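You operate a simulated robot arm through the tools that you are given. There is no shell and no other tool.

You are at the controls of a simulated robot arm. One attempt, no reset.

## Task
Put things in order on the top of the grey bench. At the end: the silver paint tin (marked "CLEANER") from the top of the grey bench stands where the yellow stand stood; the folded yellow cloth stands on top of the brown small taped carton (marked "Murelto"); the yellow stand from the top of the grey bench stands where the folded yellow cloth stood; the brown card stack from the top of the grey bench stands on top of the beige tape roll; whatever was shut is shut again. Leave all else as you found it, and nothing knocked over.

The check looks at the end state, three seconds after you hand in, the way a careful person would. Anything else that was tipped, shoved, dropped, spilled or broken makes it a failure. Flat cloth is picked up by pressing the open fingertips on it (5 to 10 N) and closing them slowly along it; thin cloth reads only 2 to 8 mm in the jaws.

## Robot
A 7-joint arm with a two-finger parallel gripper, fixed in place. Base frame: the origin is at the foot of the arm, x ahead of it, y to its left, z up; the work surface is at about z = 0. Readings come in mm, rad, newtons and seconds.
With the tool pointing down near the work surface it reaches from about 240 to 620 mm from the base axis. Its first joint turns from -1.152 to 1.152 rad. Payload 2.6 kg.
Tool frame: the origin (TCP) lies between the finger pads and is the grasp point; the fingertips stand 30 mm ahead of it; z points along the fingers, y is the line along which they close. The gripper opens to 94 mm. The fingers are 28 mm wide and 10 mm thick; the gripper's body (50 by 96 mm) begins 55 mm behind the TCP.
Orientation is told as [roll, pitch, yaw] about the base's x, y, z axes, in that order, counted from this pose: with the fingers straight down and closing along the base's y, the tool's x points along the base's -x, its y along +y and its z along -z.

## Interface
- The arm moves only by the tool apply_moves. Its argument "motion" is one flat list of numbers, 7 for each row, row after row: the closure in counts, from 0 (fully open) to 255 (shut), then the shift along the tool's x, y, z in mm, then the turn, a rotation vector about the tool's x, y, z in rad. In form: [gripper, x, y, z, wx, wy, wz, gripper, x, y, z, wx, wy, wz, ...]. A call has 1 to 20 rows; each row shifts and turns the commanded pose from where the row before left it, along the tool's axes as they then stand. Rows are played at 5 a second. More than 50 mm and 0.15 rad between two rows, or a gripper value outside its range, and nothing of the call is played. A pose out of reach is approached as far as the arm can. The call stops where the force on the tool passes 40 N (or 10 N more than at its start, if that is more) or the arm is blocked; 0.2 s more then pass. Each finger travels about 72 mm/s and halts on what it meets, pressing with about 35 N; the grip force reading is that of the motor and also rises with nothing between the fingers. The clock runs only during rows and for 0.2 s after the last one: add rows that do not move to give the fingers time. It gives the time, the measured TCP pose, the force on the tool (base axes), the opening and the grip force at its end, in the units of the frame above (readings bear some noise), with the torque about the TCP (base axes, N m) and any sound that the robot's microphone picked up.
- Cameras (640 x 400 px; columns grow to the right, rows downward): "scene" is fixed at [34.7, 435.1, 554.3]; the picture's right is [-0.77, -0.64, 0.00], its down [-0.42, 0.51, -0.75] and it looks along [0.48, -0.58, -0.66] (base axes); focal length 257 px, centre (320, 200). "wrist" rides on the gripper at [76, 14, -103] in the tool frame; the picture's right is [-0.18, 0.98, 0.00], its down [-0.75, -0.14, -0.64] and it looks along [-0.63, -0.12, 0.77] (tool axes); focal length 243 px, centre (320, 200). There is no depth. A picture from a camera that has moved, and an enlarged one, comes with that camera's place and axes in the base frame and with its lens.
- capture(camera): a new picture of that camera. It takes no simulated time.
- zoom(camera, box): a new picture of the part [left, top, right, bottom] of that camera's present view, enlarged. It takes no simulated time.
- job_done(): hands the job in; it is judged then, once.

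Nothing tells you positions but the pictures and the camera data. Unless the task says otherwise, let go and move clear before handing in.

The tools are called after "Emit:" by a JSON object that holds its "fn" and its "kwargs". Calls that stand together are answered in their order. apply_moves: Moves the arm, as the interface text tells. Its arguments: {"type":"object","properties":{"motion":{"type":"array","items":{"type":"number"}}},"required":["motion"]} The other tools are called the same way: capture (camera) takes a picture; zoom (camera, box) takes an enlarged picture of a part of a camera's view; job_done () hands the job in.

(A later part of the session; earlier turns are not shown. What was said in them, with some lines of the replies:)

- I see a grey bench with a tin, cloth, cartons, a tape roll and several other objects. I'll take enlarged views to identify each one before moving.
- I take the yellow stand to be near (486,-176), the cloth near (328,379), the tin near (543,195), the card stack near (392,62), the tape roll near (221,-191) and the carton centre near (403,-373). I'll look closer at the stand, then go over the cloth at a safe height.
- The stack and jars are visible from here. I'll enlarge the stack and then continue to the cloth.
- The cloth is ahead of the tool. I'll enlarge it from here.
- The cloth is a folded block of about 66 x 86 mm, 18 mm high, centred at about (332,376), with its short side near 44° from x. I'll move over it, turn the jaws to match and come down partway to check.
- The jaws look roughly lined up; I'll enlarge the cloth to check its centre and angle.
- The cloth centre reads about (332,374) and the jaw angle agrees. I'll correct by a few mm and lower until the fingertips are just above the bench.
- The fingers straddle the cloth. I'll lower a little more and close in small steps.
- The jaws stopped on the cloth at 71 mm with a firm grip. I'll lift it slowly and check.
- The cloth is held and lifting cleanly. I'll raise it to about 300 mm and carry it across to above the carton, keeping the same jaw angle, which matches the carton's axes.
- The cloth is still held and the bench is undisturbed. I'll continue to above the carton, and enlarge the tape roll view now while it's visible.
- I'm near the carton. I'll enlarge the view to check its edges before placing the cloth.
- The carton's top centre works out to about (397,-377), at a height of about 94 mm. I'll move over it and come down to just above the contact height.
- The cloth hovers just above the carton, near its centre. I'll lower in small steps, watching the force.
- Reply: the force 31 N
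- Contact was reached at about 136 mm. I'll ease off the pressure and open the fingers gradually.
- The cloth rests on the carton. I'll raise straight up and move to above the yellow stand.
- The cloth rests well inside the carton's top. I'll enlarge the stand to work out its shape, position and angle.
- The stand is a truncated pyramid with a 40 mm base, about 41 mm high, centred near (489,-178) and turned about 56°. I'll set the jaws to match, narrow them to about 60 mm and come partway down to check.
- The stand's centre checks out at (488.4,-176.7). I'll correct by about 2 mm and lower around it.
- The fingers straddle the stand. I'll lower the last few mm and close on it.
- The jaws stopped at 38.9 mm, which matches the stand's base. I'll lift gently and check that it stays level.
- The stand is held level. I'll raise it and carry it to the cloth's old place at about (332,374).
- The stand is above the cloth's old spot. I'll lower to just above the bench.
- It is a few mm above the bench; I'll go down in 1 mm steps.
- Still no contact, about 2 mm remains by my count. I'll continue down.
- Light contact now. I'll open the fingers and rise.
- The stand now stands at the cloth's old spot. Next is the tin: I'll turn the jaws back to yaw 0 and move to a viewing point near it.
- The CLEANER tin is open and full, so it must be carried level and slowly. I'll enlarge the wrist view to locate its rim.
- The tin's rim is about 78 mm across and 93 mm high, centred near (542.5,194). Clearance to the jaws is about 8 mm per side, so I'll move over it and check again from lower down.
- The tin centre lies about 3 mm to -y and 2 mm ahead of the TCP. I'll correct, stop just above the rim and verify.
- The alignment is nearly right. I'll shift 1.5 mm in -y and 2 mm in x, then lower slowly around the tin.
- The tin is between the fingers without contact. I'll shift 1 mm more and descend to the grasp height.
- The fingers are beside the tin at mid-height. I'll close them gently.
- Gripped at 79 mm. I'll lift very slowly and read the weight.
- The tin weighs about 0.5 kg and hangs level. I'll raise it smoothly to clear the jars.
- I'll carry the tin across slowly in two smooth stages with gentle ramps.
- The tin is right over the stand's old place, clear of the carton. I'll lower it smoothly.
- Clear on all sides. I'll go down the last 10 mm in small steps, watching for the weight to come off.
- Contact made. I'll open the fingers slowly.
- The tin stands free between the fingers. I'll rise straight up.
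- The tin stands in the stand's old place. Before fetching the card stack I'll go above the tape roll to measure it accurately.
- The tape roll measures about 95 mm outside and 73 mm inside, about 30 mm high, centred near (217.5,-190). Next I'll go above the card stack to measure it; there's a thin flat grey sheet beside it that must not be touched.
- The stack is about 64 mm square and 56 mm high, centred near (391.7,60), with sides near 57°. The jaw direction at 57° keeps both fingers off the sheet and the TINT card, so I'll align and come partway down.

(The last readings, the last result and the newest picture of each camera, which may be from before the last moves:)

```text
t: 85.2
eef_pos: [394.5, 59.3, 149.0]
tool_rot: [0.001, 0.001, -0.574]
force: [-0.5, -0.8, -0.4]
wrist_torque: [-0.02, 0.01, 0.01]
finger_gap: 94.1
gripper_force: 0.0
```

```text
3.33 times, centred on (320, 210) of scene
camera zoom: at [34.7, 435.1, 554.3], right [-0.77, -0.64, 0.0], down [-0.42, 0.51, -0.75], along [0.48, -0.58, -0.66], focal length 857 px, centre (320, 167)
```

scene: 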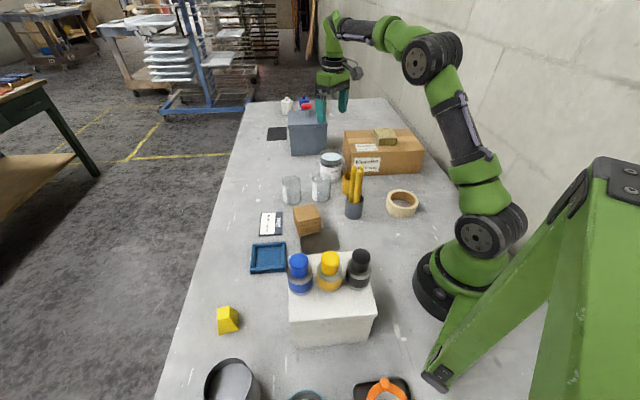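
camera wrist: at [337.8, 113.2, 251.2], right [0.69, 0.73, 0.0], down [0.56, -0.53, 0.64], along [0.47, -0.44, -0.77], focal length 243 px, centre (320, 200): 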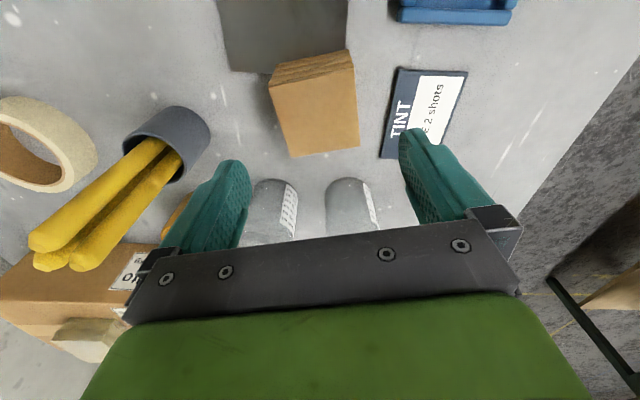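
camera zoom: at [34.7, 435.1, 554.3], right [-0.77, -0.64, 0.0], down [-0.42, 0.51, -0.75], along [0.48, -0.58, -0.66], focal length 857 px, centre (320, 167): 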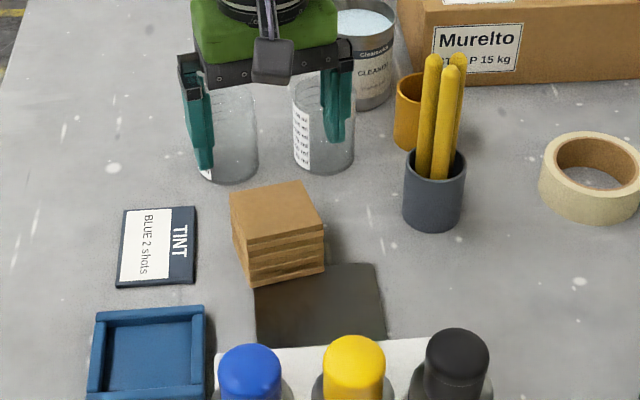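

The stack centre is within 1.5 mm of the TCP. I'll nudge and lower to the grasp height.

Emit:
{"fn": "apply_moves", "kwargs": {"motion": [0, 0.6, -1.2, 0, 0, 0, 0, 0, 0, 0, 40, 0, 0, 0, 0, 0, 0, 35, 0, 0, 0, 0, 0, 0, 20, 0, 0, 0, 0, 0, 0, 12, 0, 0, 0, 0, 0, 0, 0, 0, 0, 0]}}

Emit:
{"fn": "capture", "kwargs": {"camera": "wrist"}}

Emit:
{"fn": "zoom", "kwargs": {"camera": "scene", "box": [240, 150, 400, 270]}}

```text
t: 86.6
eef_pos: [393.5, 59.7, 39.1]
tool_rot: [0.001, 0.0, -0.573]
force: [0.2, 0.4, -0.7]
wrist_torque: [0.01, -0.01, 0.0]
finger_gap: 94.0
gripper_force: 0.0
```

```text
taken
camera wrist: at [335.5, 112.1, 141.9], right [0.69, 0.73, 0.0], down [0.56, -0.53, 0.64], along [0.47, -0.44, -0.77], focal length 243 px, centre (320, 200)
```

wrist: 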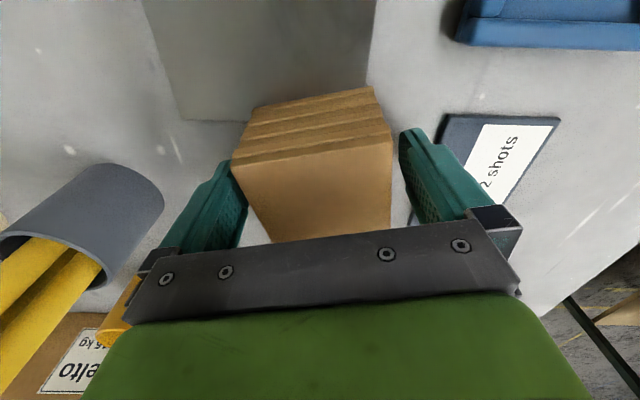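

```text
3.33 times, centred on (320, 210) of scene
camera zoom: at [34.7, 435.1, 554.3], right [-0.77, -0.64, 0.0], down [-0.42, 0.51, -0.75], along [0.48, -0.58, -0.66], focal length 857 px, centre (320, 167)
```

zoom: 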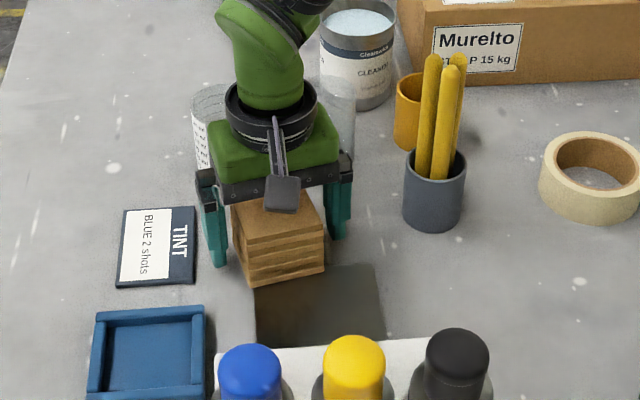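

The fingers straddle the stack without touching. I'll lower 4 mm more and close gently.

Emit:
{"fn": "apply_moves", "kwargs": {"motion": [0, 0, 0, 4, 0, 0, 0, 30, 0, 0, 0, 0, 0, 0, 50, 0, 0, 0, 0, 0, 0, 65, 0, 0, 0, 0, 0, 0, 75, 0, 0, 0, 0, 0, 0, 82, 0, 0, 0, 0, 0, 0, 89, 0, 0, 0, 0, 0, 0, 96, 0, 0, 0, 0, 0, 0, 105, 0, 0, 0, 0, 0, 0, 115, 0, 0, 0, 0, 0, 0, 115, 0, 0, 0, 0, 0, 0]}}

Emit:
{"fn": "zoom", "kwargs": {"camera": "wrist", "box": [160, 60, 480, 260]}}

Emit:
{"fn": "zoom", "kwargs": {"camera": "scene", "box": [240, 150, 400, 270]}}

```text
t: 89.0
eef_pos: [390.1, 60.6, 35.2]
tool_rot: [0.001, 0.001, -0.571]
force: [0.0, 0.0, 0.6]
wrist_torque: [0.05, -0.05, -0.01]
finger_gap: 70.1
gripper_force: 35.0
```

```text
2.00 times, centred on (320, 160) of wrist
camera zoom: at [335.6, 112.9, 138.1], right [0.69, 0.73, 0.0], down [0.56, -0.53, 0.64], along [0.47, -0.44, -0.77], focal length 485 px, centre (320, 280)
```

zoom: 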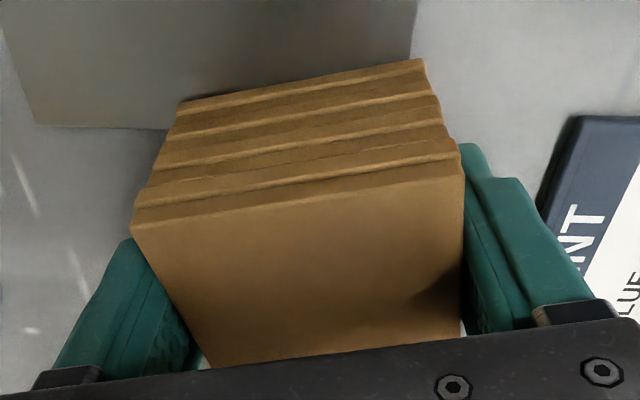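

```text
3.33 times, centred on (320, 210) of scene
camera zoom: at [34.7, 435.1, 554.3], right [-0.77, -0.64, 0.0], down [-0.42, 0.51, -0.75], along [0.48, -0.58, -0.66], focal length 857 px, centre (320, 167)
```

zoom: 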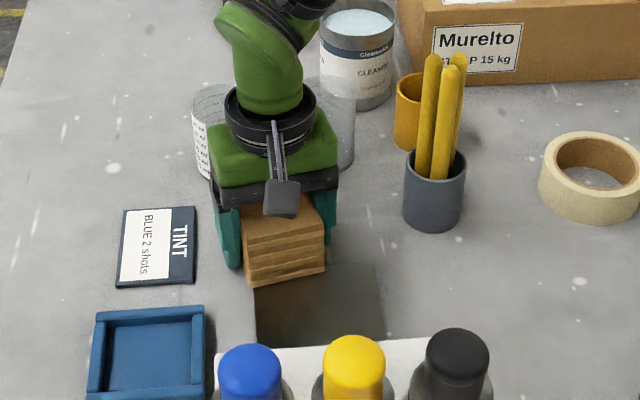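

Gripped at 70 mm. I'll lift slowly and check the whole stack comes as one.

Emit:
{"fn": "apply_moves", "kwargs": {"motion": [130, 0, 0, 0, 0, 0, 0, 130, 0, 0, -3, 0, 0, 0, 130, 0, 0, -6, 0, 0, 0, 130, 0, 0, -10, 0, 0, 0, 130, 0, 0, -12, 0, 0, 0, 130, 0, 0, -10, 0, 0, 0, 130, 0, 0, -5, 0, 0, 0, 130, 0, 0, 0, 0, 0, 0]}}

Emit:
{"fn": "zoom", "kwargs": {"camera": "wrist", "box": [160, 60, 480, 260]}}

Emit:
{"fn": "zoom", "kwargs": {"camera": "scene", "box": [240, 150, 400, 270]}}

```text
t: 90.8
eef_pos: [392.3, 58.6, 83.1]
tool_rot: [0.001, 0.0, -0.573]
force: [-0.5, -0.4, -1.2]
wrist_torque: [0.03, 0.0, -0.01]
finger_gap: 69.9
gripper_force: 35.6
```

```text
2.00 times, centred on (320, 160) of wrist
camera zoom: at [335.3, 111.8, 185.4], right [0.69, 0.73, 0.0], down [0.56, -0.53, 0.64], along [0.47, -0.44, -0.77], focal length 485 px, centre (320, 280)
```

zoom: 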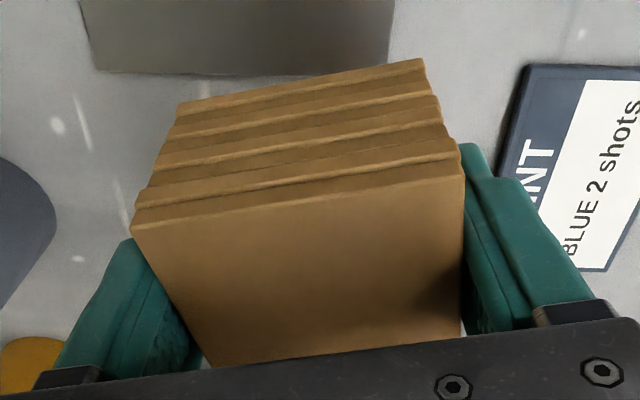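

```text
3.33 times, centred on (320, 210) of scene
camera zoom: at [34.7, 435.1, 554.3], right [-0.77, -0.64, 0.0], down [-0.42, 0.51, -0.75], along [0.48, -0.58, -0.66], focal length 857 px, centre (320, 167)
```

zoom: 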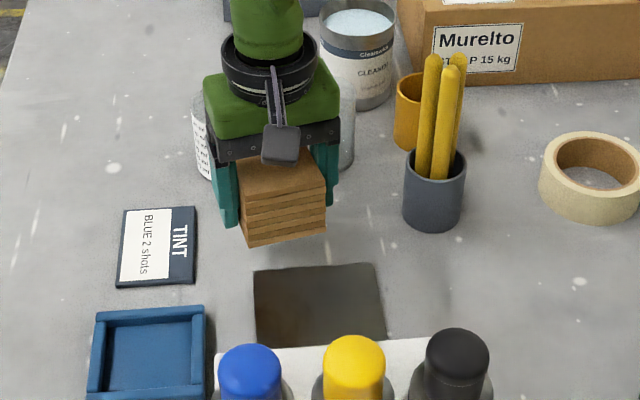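

The stack lifts as one piece and the sheet stays put. I'll raise it well above the pencils and move over toward the tape roll.

Emit:
{"fn": "apply_moves", "kwargs": {"motion": [130, 0, 0, -20, 0, 0, 0, 130, 0, 0, -35, 0, 0, 0, 130, 0, 0, -40, 0, 0, 0, 130, 0, 0, -40, 0, 0, 0, 130, 0, 0, -40, 0, 0, 0, 130, 0, 0, -35, 0, 0, 0, 130, 0, 0, -15, 0, 0, 0, 130, 0.5, -15, 0, 0, 0, 0, 130, 1.3, -30, 0, 0, 0, 0, 130, 1.4, -38, 0, 0, 0, 0, 130, 1.4, -38, 0, 0, 0, 0, 130, 1.4, -38, 0, 0, 0, 0, 130, 1.4, -38, 0, 0, 0, 0, 130, 1.4, -38, 0, 0, 0, 0, 130, 1.3, -30, 0, 0, 0, 0, 130, 0.9, -24, 0, 0, 0, 0, 130, 0.5, -15, 0, 0, 0, 0, 130, 0, 0, 0, 0, 0, 0]}}

Emit:
{"fn": "capture", "kwargs": {"camera": "wrist"}}

Emit:
{"fn": "capture", "kwargs": {"camera": "scene"}}

```text
t: 94.6
eef_pos: [219.9, -189.7, 307.5]
tool_rot: [0.0, 0.0, -0.571]
force: [0.4, 0.6, -1.2]
wrist_torque: [0.0, 0.0, -0.02]
finger_gap: 69.9
gripper_force: 34.7
```

```text
taken
camera wrist: at [162.8, -137.2, 409.3], right [0.69, 0.73, 0.0], down [0.56, -0.53, 0.64], along [0.47, -0.44, -0.77], focal length 243 px, centre (320, 200)
```

wrist: 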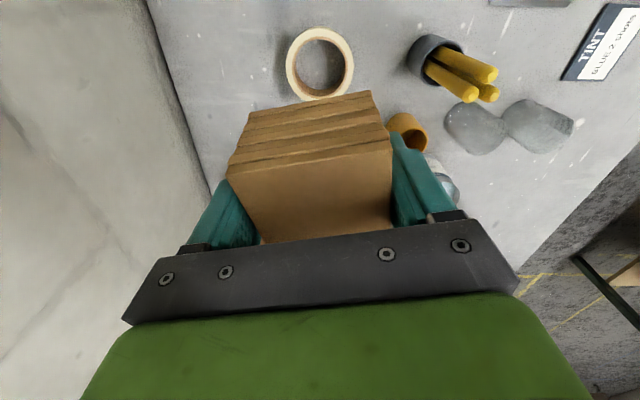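

```text
taken
```

scene: 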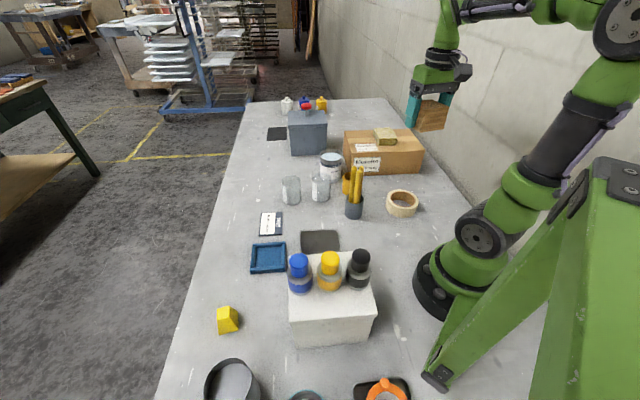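

Emit:
{"fn": "zoom", "kwargs": {"camera": "wrist", "box": [270, 10, 370, 110]}}

```text
4.00 times, centred on (320, 60) of wrist
camera zoom: at [162.8, -137.2, 409.3], right [0.69, 0.73, 0.0], down [0.56, -0.53, 0.64], along [0.47, -0.44, -0.77], focal length 970 px, centre (320, 760)
```

zoom: 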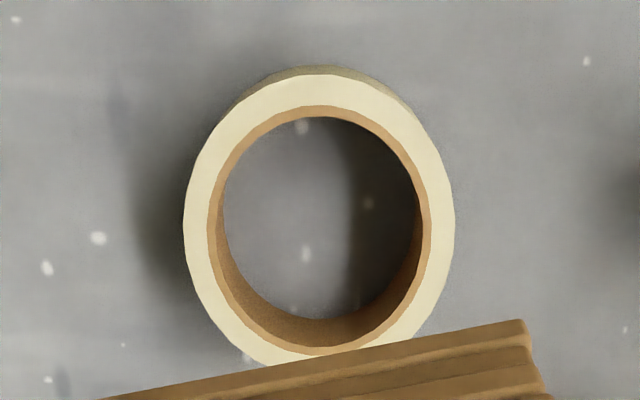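

The tool is within about 1 mm of the tape roll's centre (218.5,-190.5). I'll nudge and lower the stack to just above the roll.

Emit:
{"fn": "apply_moves", "kwargs": {"motion": [130, 1.2, -0.4, 10, 0, 0, 0, 130, 0, 0, 25, 0, 0, 0, 130, 0, 0, 35, 0, 0, 0, 130, 0, 0, 40, 0, 0, 0, 130, 0, 0, 40, 0, 0, 0, 130, 0, 0, 35, 0, 0, 0, 130, 0, 0, 20, 0, 0, 0, 130, 0, 0, 12, 0, 0, 0, 130, 0, 0, 6, 0, 0, 0, 130, 0, 0, 0, 0, 0, 0]}}

Emit:
{"fn": "capture", "kwargs": {"camera": "wrist"}}

Emit:
{"fn": "zoom", "kwargs": {"camera": "scene", "box": [340, 130, 460, 240]}}

```text
t: 96.8
eef_pos: [216.7, -190.9, 83.8]
tool_rot: [0.0, 0.0, -0.572]
force: [0.4, 0.1, -1.4]
wrist_torque: [0.01, -0.04, 0.0]
finger_gap: 69.8
gripper_force: 34.7
```

```text
taken
camera wrist: at [160.6, -138.1, 186.9], right [0.69, 0.73, 0.0], down [0.56, -0.53, 0.64], along [0.47, -0.44, -0.77], focal length 243 px, centre (320, 200)
```

wrist: 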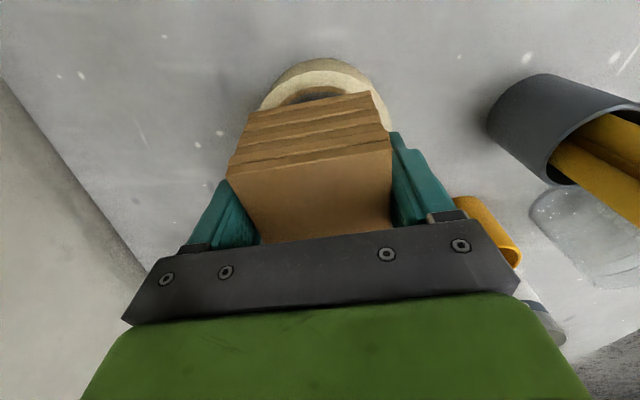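

```text
3.64 times, centred on (400, 185) of scene
camera zoom: at [34.7, 435.1, 554.3], right [-0.77, -0.64, 0.0], down [-0.42, 0.51, -0.75], along [0.48, -0.58, -0.66], focal length 935 px, centre (29, 254)
```

zoom: 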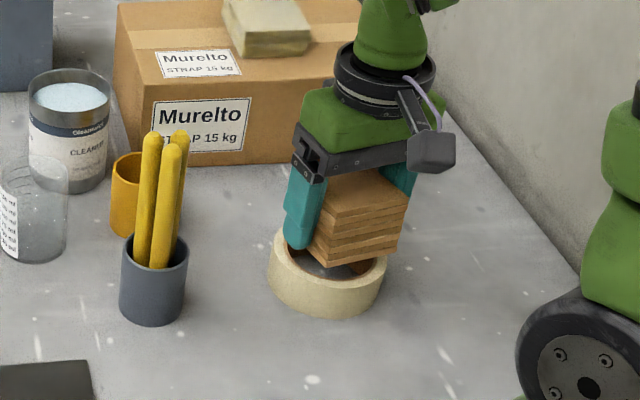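

The stack is about 15 mm above the roll. In this view it seems shifted to the right of the roll's centre, so I'll look closely before lowering.

Emit:
{"fn": "zoom", "kwargs": {"camera": "scene", "box": [400, 170, 460, 220]}}

Emit:
{"fn": "zoom", "kwargs": {"camera": "scene", "box": [380, 160, 460, 230]}}

Emit:
{"fn": "zoom", "kwargs": {"camera": "wrist", "box": [200, 40, 440, 260]}}

```text
8.00 times, centred on (430, 195) of scene
camera zoom: at [34.7, 435.1, 554.3], right [-0.77, -0.64, 0.0], down [-0.42, 0.51, -0.75], along [0.48, -0.58, -0.66], focal length 2057 px, centre (-560, 240)
```

zoom: 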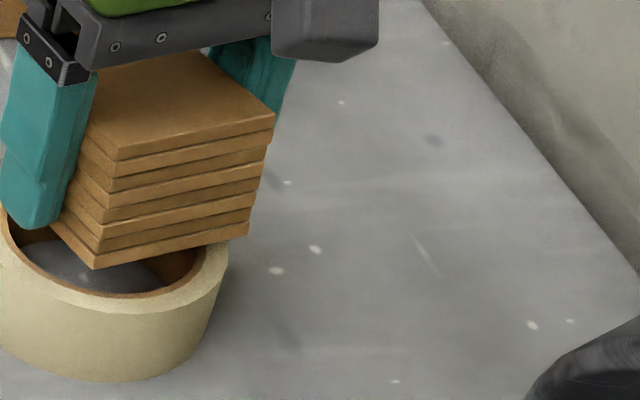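

```text
5.71 times, centred on (420, 195) of scene
camera zoom: at [34.7, 435.1, 554.3], right [-0.77, -0.64, 0.0], down [-0.42, 0.51, -0.75], along [0.48, -0.58, -0.66], focal length 1469 px, centre (-251, 229)
```

zoom: 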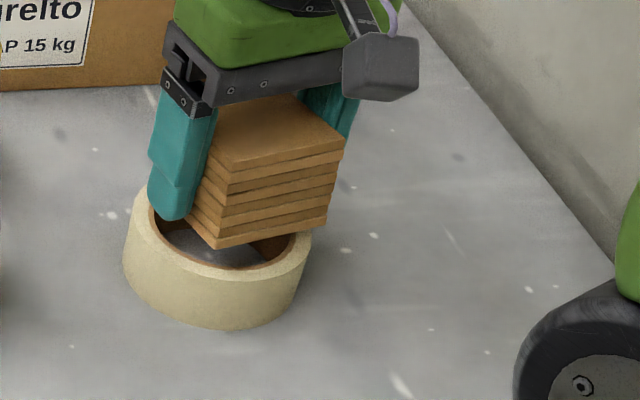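

```text
1.82 times, centred on (320, 150) of wrist
camera zoom: at [160.6, -138.1, 186.9], right [0.69, 0.73, 0.0], down [0.56, -0.53, 0.64], along [0.47, -0.44, -0.77], focal length 441 px, centre (320, 291)
```

zoom: 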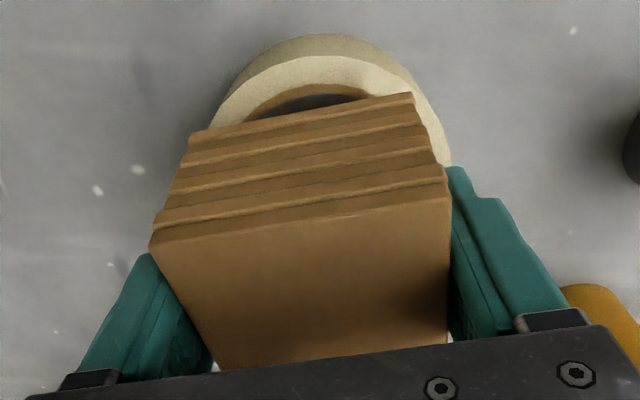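

Working through the perspective, the stack is within about 2–3 mm of the roll's centre. I'll nudge 1.3 mm and lower in small steps, watching the force.

Emit:
{"fn": "apply_moves", "kwargs": {"motion": [130, -0.6, 1.3, 0, 0, 0, 0, 130, 0, 0, 4, 0, 0, 0, 130, 0, 0, 4, 0, 0, 0, 130, 0, 0, 2, 0, 0, 0, 130, 0, 0, 0, 0, 0, 0]}}

Emit:
{"fn": "apply_moves", "kwargs": {"motion": [130, 0, 0, 1.5, 0, 0, 0, 130, 0, 0, 0, 0, 0, 0]}}

Emit:
{"fn": "zoom", "kwargs": {"camera": "scene", "box": [380, 160, 460, 230]}}

```text
t: 98.0
eef_pos: [218.3, -189.8, 73.3]
tool_rot: [0.0, -0.001, -0.573]
force: [1.2, 0.5, -1.1]
wrist_torque: [0.0, -0.03, 0.03]
finger_gap: 70.0
gripper_force: 35.3
```

```text
t: 98.6
eef_pos: [217.0, -188.8, 74.3]
tool_rot: [0.001, 0.001, -0.574]
force: [-0.2, -0.5, -0.3]
wrist_torque: [0.04, -0.01, 0.0]
finger_gap: 69.9
gripper_force: 35.2
```

```text
5.71 times, centred on (420, 195) of scene
camera zoom: at [34.7, 435.1, 554.3], right [-0.77, -0.64, 0.0], down [-0.42, 0.51, -0.75], along [0.48, -0.58, -0.66], focal length 1469 px, centre (-251, 229)
```

zoom: 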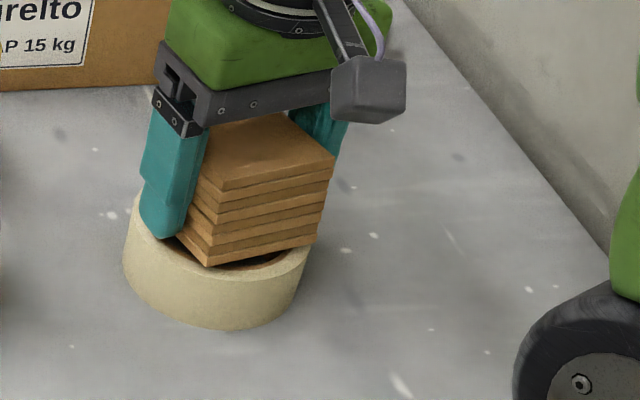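

It's close to the roll. I'll continue in 1 mm steps.

Emit:
{"fn": "apply_moves", "kwargs": {"motion": [130, 0, 0, 1, 0, 0, 0, 130, 0, 0, 1, 0, 0, 0, 130, 0, 0, 0, 0, 0, 0]}}

Emit:
{"fn": "apply_moves", "kwargs": {"motion": [130, 0, 0, 1, 0, 0, 0, 130, 0, 0, 0, 0, 0, 0]}}

Emit:
{"fn": "apply_moves", "kwargs": {"motion": [130, 0, 0, 1, 0, 0, 0, 130, 0, 0, 0, 0, 0, 0]}}

```text
t: 99.4
eef_pos: [218.9, -189.7, 72.3]
tool_rot: [0.001, -0.001, -0.572]
force: [0.6, 0.7, -0.6]
wrist_torque: [0.02, -0.02, 0.01]
finger_gap: 70.1
gripper_force: 35.4
```

```text
t: 100.0
eef_pos: [218.8, -190.1, 71.3]
tool_rot: [0.001, 0.0, -0.573]
force: [-0.8, 0.8, 0.7]
wrist_torque: [-0.1, 0.04, -0.01]
finger_gap: 69.6
gripper_force: 34.6
```

```text
t: 100.6
eef_pos: [220.2, -189.3, 70.8]
tool_rot: [0.001, -0.001, -0.573]
force: [-1.9, 3.5, 17.6]
wrist_torque: [-0.38, -0.27, 0.03]
finger_gap: 70.1
gripper_force: 35.1
```

Contact on the roll at about 70 mm. I'll ease off slightly and check the centring before releasing.

Emit:
{"fn": "apply_moves", "kwargs": {"motion": [130, 0, 0, -0.7, 0, 0, 0, 130, 0, 0, 0, 0, 0, 0]}}

Emit:
{"fn": "zoom", "kwargs": {"camera": "scene", "box": [380, 160, 460, 230]}}

Emit:
{"fn": "zoom", "kwargs": {"camera": "wrist", "box": [200, 40, 440, 260]}}

```text
t: 101.2
eef_pos: [219.0, -189.3, 71.7]
tool_rot: [0.0, -0.001, -0.573]
force: [0.7, -2.1, 2.7]
wrist_torque: [-0.27, -0.06, 0.05]
finger_gap: 70.0
gripper_force: 35.0
```

```text
5.71 times, centred on (420, 195) of scene
camera zoom: at [34.7, 435.1, 554.3], right [-0.77, -0.64, 0.0], down [-0.42, 0.51, -0.75], along [0.48, -0.58, -0.66], focal length 1469 px, centre (-251, 229)
```

zoom: 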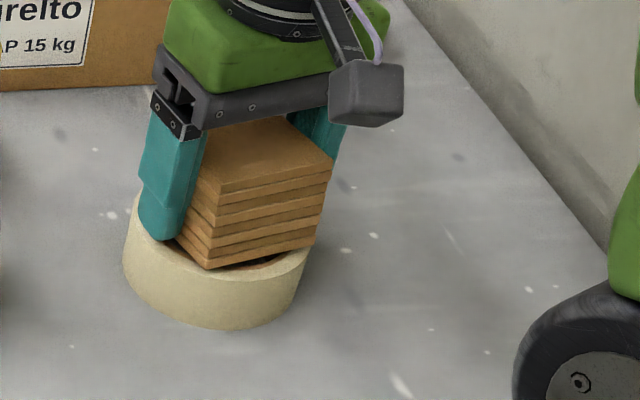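

```text
1.82 times, centred on (320, 150) of wrist
camera zoom: at [162.4, -136.3, 173.3], right [0.69, 0.73, 0.0], down [0.56, -0.53, 0.64], along [0.47, -0.44, -0.77], focal length 441 px, centre (320, 291)
```

zoom: 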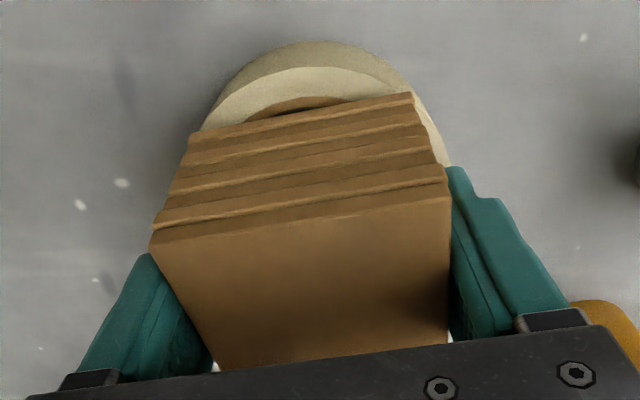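

The stack is seated on the roll, but its bottom layer looks 3–4 mm off-centre. I'll lift 4 mm, shift about 2.7 mm along the jaw axis and set it down again.

Emit:
{"fn": "apply_moves", "kwargs": {"motion": [130, 0, 0, -2, 0, 0, 0, 130, 0, 0, -2, 0, 0, 0, 130, 0.3, 2.7, 0, 0, 0, 0, 130, 0, 0, 0, 0, 0, 0, 130, 0, 0, 2, 0, 0, 0, 130, 0, 0, 1, 0, 0, 0, 130, 0, 0, 0, 0, 0, 0]}}

Emit:
{"fn": "apply_moves", "kwargs": {"motion": [130, 0, 0, 0.7, 0, 0, 0, 130, 0, 0, 0, 0, 0, 0]}}

Emit:
{"fn": "zoom", "kwargs": {"camera": "scene", "box": [380, 160, 460, 230]}}

```text
t: 102.8
eef_pos: [220.0, -187.3, 70.7]
tool_rot: [0.0, 0.0, -0.572]
force: [-0.7, -1.1, -0.9]
wrist_torque: [0.01, 0.0, -0.01]
finger_gap: 70.0
gripper_force: 35.1
```

```text
t: 103.4
eef_pos: [220.9, -187.4, 71.2]
tool_rot: [0.0, 0.0, -0.573]
force: [-0.4, 0.3, 3.9]
wrist_torque: [-0.15, -0.02, 0.0]
finger_gap: 70.0
gripper_force: 34.7
```

```text
5.71 times, centred on (420, 195) of scene
camera zoom: at [34.7, 435.1, 554.3], right [-0.77, -0.64, 0.0], down [-0.42, 0.51, -0.75], along [0.48, -0.58, -0.66], focal length 1469 px, centre (-251, 229)
```

zoom: 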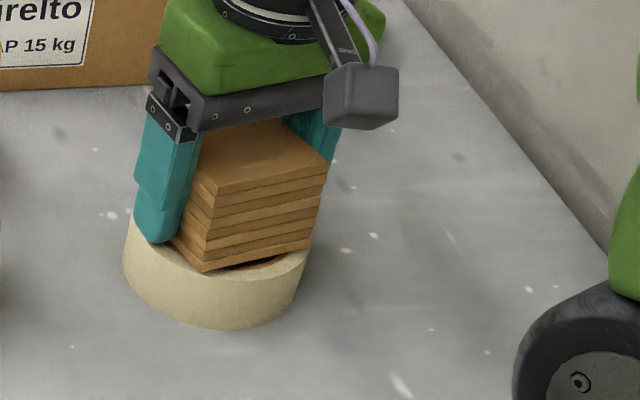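

Now it sits centrally with light contact. I'll release slowly.

Emit:
{"fn": "apply_moves", "kwargs": {"motion": [90, 0, 0, 0, 0, 0, 0, 68, 0, 0, 0, 0, 0, 0, 64, 0, 0, 0, 0, 0, 0, 60, 0, 0, 0, 0, 0, 0, 55, 0, 0, 0, 0, 0, 0, 45, 0, 0, 0, 0, 0, 0, 30, 0, 0, 0, 0, 0, 0, 10, 0, 0, 0, 0, 0, 0, 0, 0, 0, 0, 0, 0, 0, 0, 0, 0, 0, 0, 0, 0]}}

Emit:
{"fn": "zoom", "kwargs": {"camera": "scene", "box": [380, 160, 460, 230]}}

Emit:
{"fn": "capture", "kwargs": {"camera": "wrist"}}

```text
t: 105.6
eef_pos: [218.6, -186.9, 69.9]
tool_rot: [0.0, -0.001, -0.571]
force: [0.2, -0.1, 0.1]
wrist_torque: [-0.02, 0.01, 0.03]
finger_gap: 94.0
gripper_force: 0.0
```

```text
5.71 times, centred on (420, 195) of scene
camera zoom: at [34.7, 435.1, 554.3], right [-0.77, -0.64, 0.0], down [-0.42, 0.51, -0.75], along [0.48, -0.58, -0.66], focal length 1469 px, centre (-251, 229)
```

zoom: 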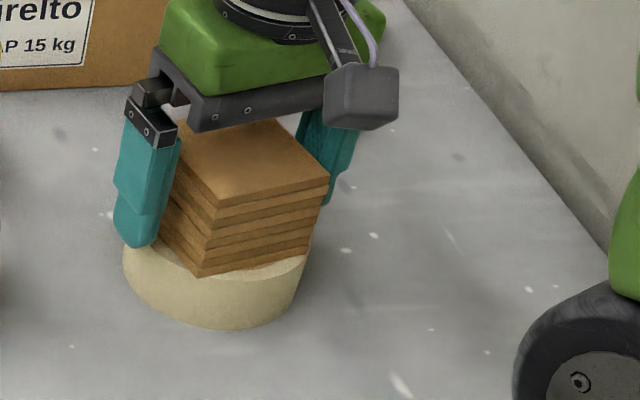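

```text
taken
camera wrist: at [163.1, -133.1, 173.2], right [0.69, 0.73, 0.0], down [0.56, -0.53, 0.64], along [0.47, -0.44, -0.77], focal length 243 px, centre (320, 200)
```

wrist: 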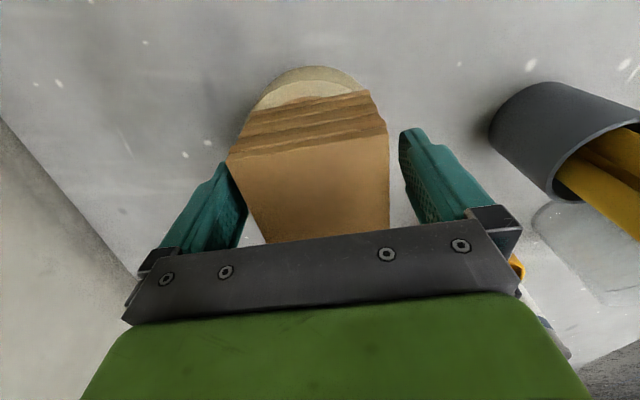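

The stack shifted slightly on release, so I'll inspect before moving.

Emit:
{"fn": "zoom", "kwargs": {"camera": "scene", "box": [390, 170, 440, 220]}}

Emit:
{"fn": "zoom", "kwargs": {"camera": "wrist", "box": [200, 40, 440, 260]}}

```text
8.00 times, centred on (415, 195) of scene
camera zoom: at [34.7, 435.1, 554.3], right [-0.77, -0.64, 0.0], down [-0.42, 0.51, -0.75], along [0.48, -0.58, -0.66], focal length 2057 px, centre (-440, 240)
```

zoom: 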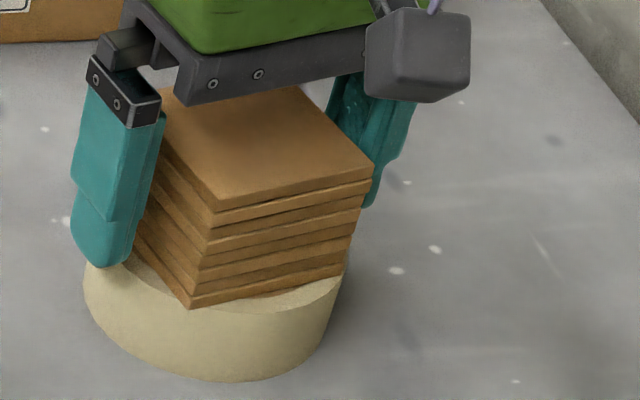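

```text
1.82 times, centred on (320, 150) of wrist
camera zoom: at [163.1, -133.1, 173.2], right [0.69, 0.73, 0.0], down [0.56, -0.53, 0.64], along [0.47, -0.44, -0.77], focal length 441 px, centre (320, 291)
```

zoom: 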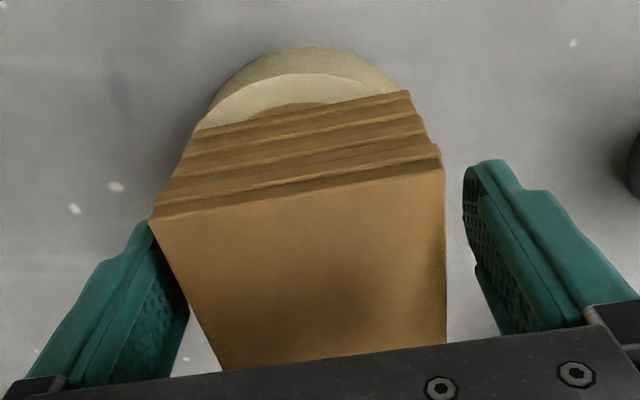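

It looks as though the stack settled flat on the roll: it had been tilted by the sheet's edge under it. I'll rise straight up carefully and check from above.

Emit:
{"fn": "apply_moves", "kwargs": {"motion": [0, 0, 0, -5, 0, 0, 0, 0, 0, 0, -10, 0, 0, 0, 0, 0, 0, -15, 0, 0, 0, 0, 0, 0, -20, 0, 0, 0, 0, 0, 0, -30, 0, 0, 0, 0, 0, 0, -40, 0, 0, 0, 0, 0, 0, -40, 0, 0, 0, 0, 0, 0, -40, 0, 0, 0, 0, 0, 0, 0, 0, 0, 0]}}

Emit:
{"fn": "zoom", "kwargs": {"camera": "scene", "box": [370, 160, 440, 220]}}

Emit:
{"fn": "capture", "kwargs": {"camera": "wrist"}}

Emit:
{"fn": "zoom", "kwargs": {"camera": "wrist", "box": [260, 20, 400, 140]}}

```text
t: 107.6
eef_pos: [222.0, -187.4, 268.1]
tool_rot: [0.001, 0.0, -0.573]
force: [0.1, 0.8, -0.1]
wrist_torque: [-0.01, 0.01, 0.01]
finger_gap: 94.0
gripper_force: 0.1
```

```text
6.67 times, centred on (405, 190) of scene
camera zoom: at [34.7, 435.1, 554.3], right [-0.77, -0.64, 0.0], down [-0.42, 0.51, -0.75], along [0.48, -0.58, -0.66], focal length 1714 px, centre (-247, 267)
```

zoom: 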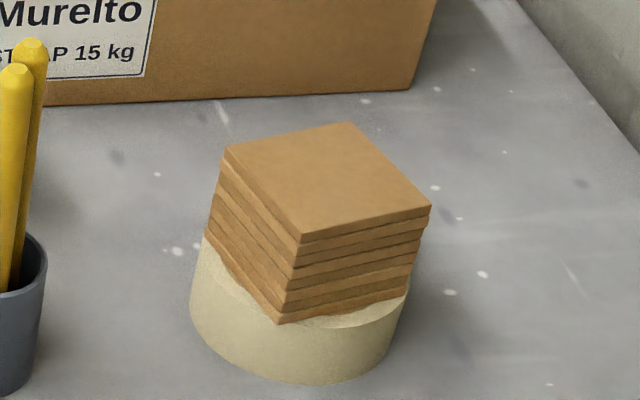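

```text
taken
camera wrist: at [165.2, -134.0, 370.4], right [0.69, 0.73, 0.0], down [0.56, -0.53, 0.64], along [0.47, -0.44, -0.77], focal length 243 px, centre (320, 200)
```

wrist: 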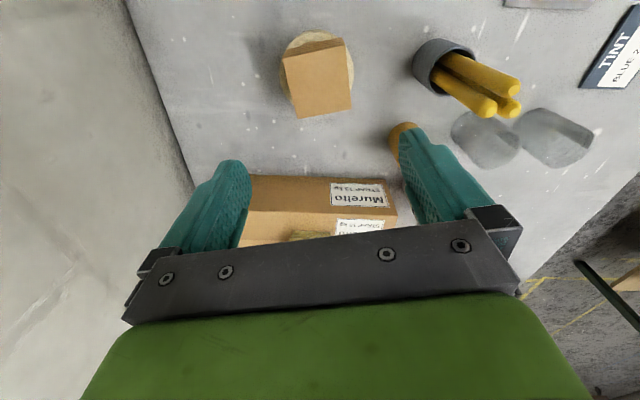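

```text
3.33 times, centred on (330, 80) of wrist
camera zoom: at [165.2, -134.0, 370.4], right [0.69, 0.73, 0.0], down [0.56, -0.53, 0.64], along [0.47, -0.44, -0.77], focal length 809 px, centre (287, 600)
```

zoom: 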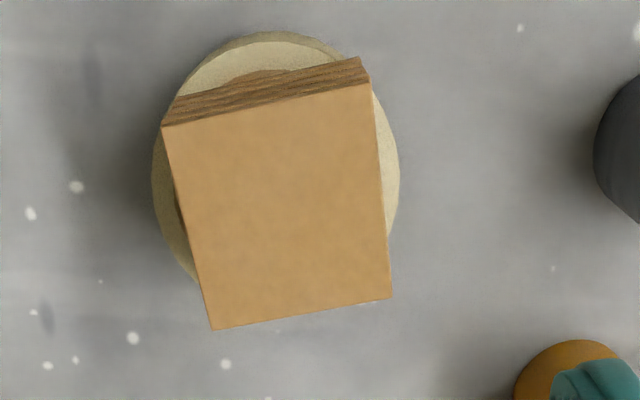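

The stack stands flat and centred on the tape roll. I'll raise the arm clear and do a last check of the whole bench.

Emit:
{"fn": "apply_moves", "kwargs": {"motion": [0, 0, 0, -35, 0, 0, 0, 0, 0, 0, -35, 0, 0, 0, 0, -38, 20, 0, 0, 0, 0, 0, -38, 20, 0, 0, 0, 0, 0, -38, 20, 0, 0, 0, 0, 0, -30, 20, 0, 0, 0, 0, 0, 0, 0, 0, 0, 0, 0]}}

Emit:
{"fn": "capture", "kwargs": {"camera": "scene"}}

Emit:
{"fn": "capture", "kwargs": {"camera": "wrist"}}

Emit:
{"fn": "zoom", "kwargs": {"camera": "scene", "box": [260, 90, 440, 240]}}

Emit:
{"fn": "zoom", "kwargs": {"camera": "scene", "box": [180, 230, 420, 400]}}

```text
t: 109.2
eef_pos: [383.6, -198.9, 341.0]
tool_rot: [0.001, -0.001, -0.575]
force: [0.6, -0.1, -0.4]
wrist_torque: [0.0, 0.01, -0.01]
finger_gap: 93.9
gripper_force: 0.1
```

```text
taken
```

scene: 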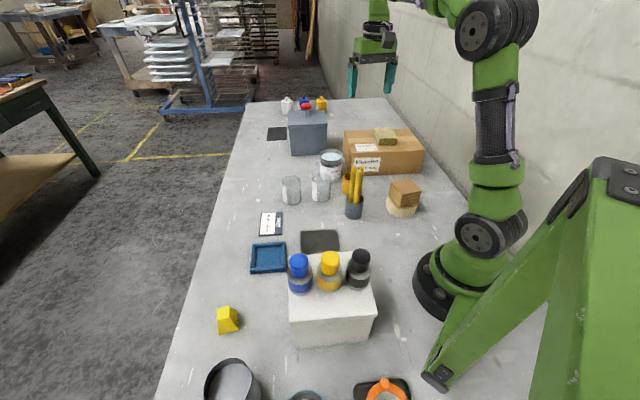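

```text
taken
camera wrist: at [327.8, -145.6, 442.6], right [0.69, 0.73, 0.0], down [0.56, -0.53, 0.64], along [0.47, -0.44, -0.77], focal length 243 px, centre (320, 200)
```

wrist: 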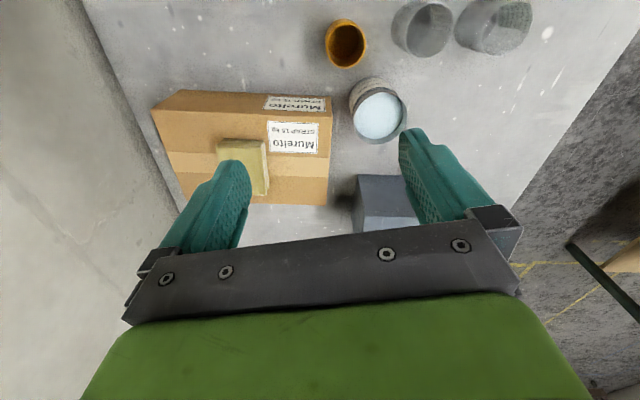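

```text
2.67 times, centred on (350, 165) of scene
camera zoom: at [34.7, 435.1, 554.3], right [-0.77, -0.64, 0.0], down [-0.42, 0.51, -0.75], along [0.48, -0.58, -0.66], focal length 686 px, centre (240, 293)
```

zoom: 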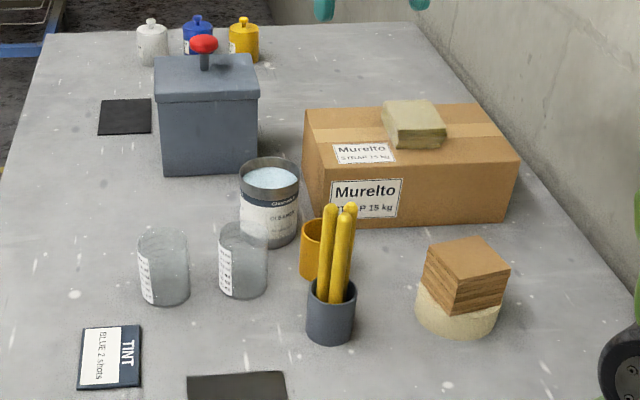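

```text
2.35 times, centred on (300, 315) of scene
camera zoom: at [34.7, 435.1, 554.3], right [-0.77, -0.64, 0.0], down [-0.42, 0.51, -0.75], along [0.48, -0.58, -0.66], focal length 605 px, centre (367, -71)
```

zoom: 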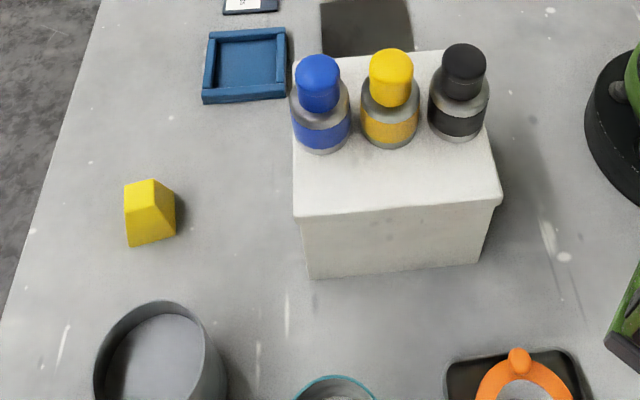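

All four items are in place: the cloth is on the carton, the stand is at the cloth's old spot, the tin is where the stand was, and the card stack is flat on the tape roll. Nothing else looks disturbed and the arm is clear, so I'm handing in.

Emit:
{"fn": "job_done", "kwargs": {}}

```text
The job is handed in.
```

I moved all four items and handed the job in with the arm clear. In the last pictures nothing had tipped or spilled, and the other objects looked untouched.

- **Folded yellow cloth:** it lies flat near the middle of the "Murelto" carton's top.
- **Yellow stand:** it stands at the cloth's old spot. I left it at the angle I carried it, which is about 12° off the way the cloth lay.
- **"CLEANER" tin:** it stands upright where the yellow stand was. It is open and full, so I carried it level and slowly.
- **Brown card stack:** it sits level and close to centred on the tape roll. I reset it once to centre it better, and it settled a few millimetres when I let go. It had been resting partly on a thin dark sheet, which did not move.

I didn't open anything, so there was nothing to shut again.
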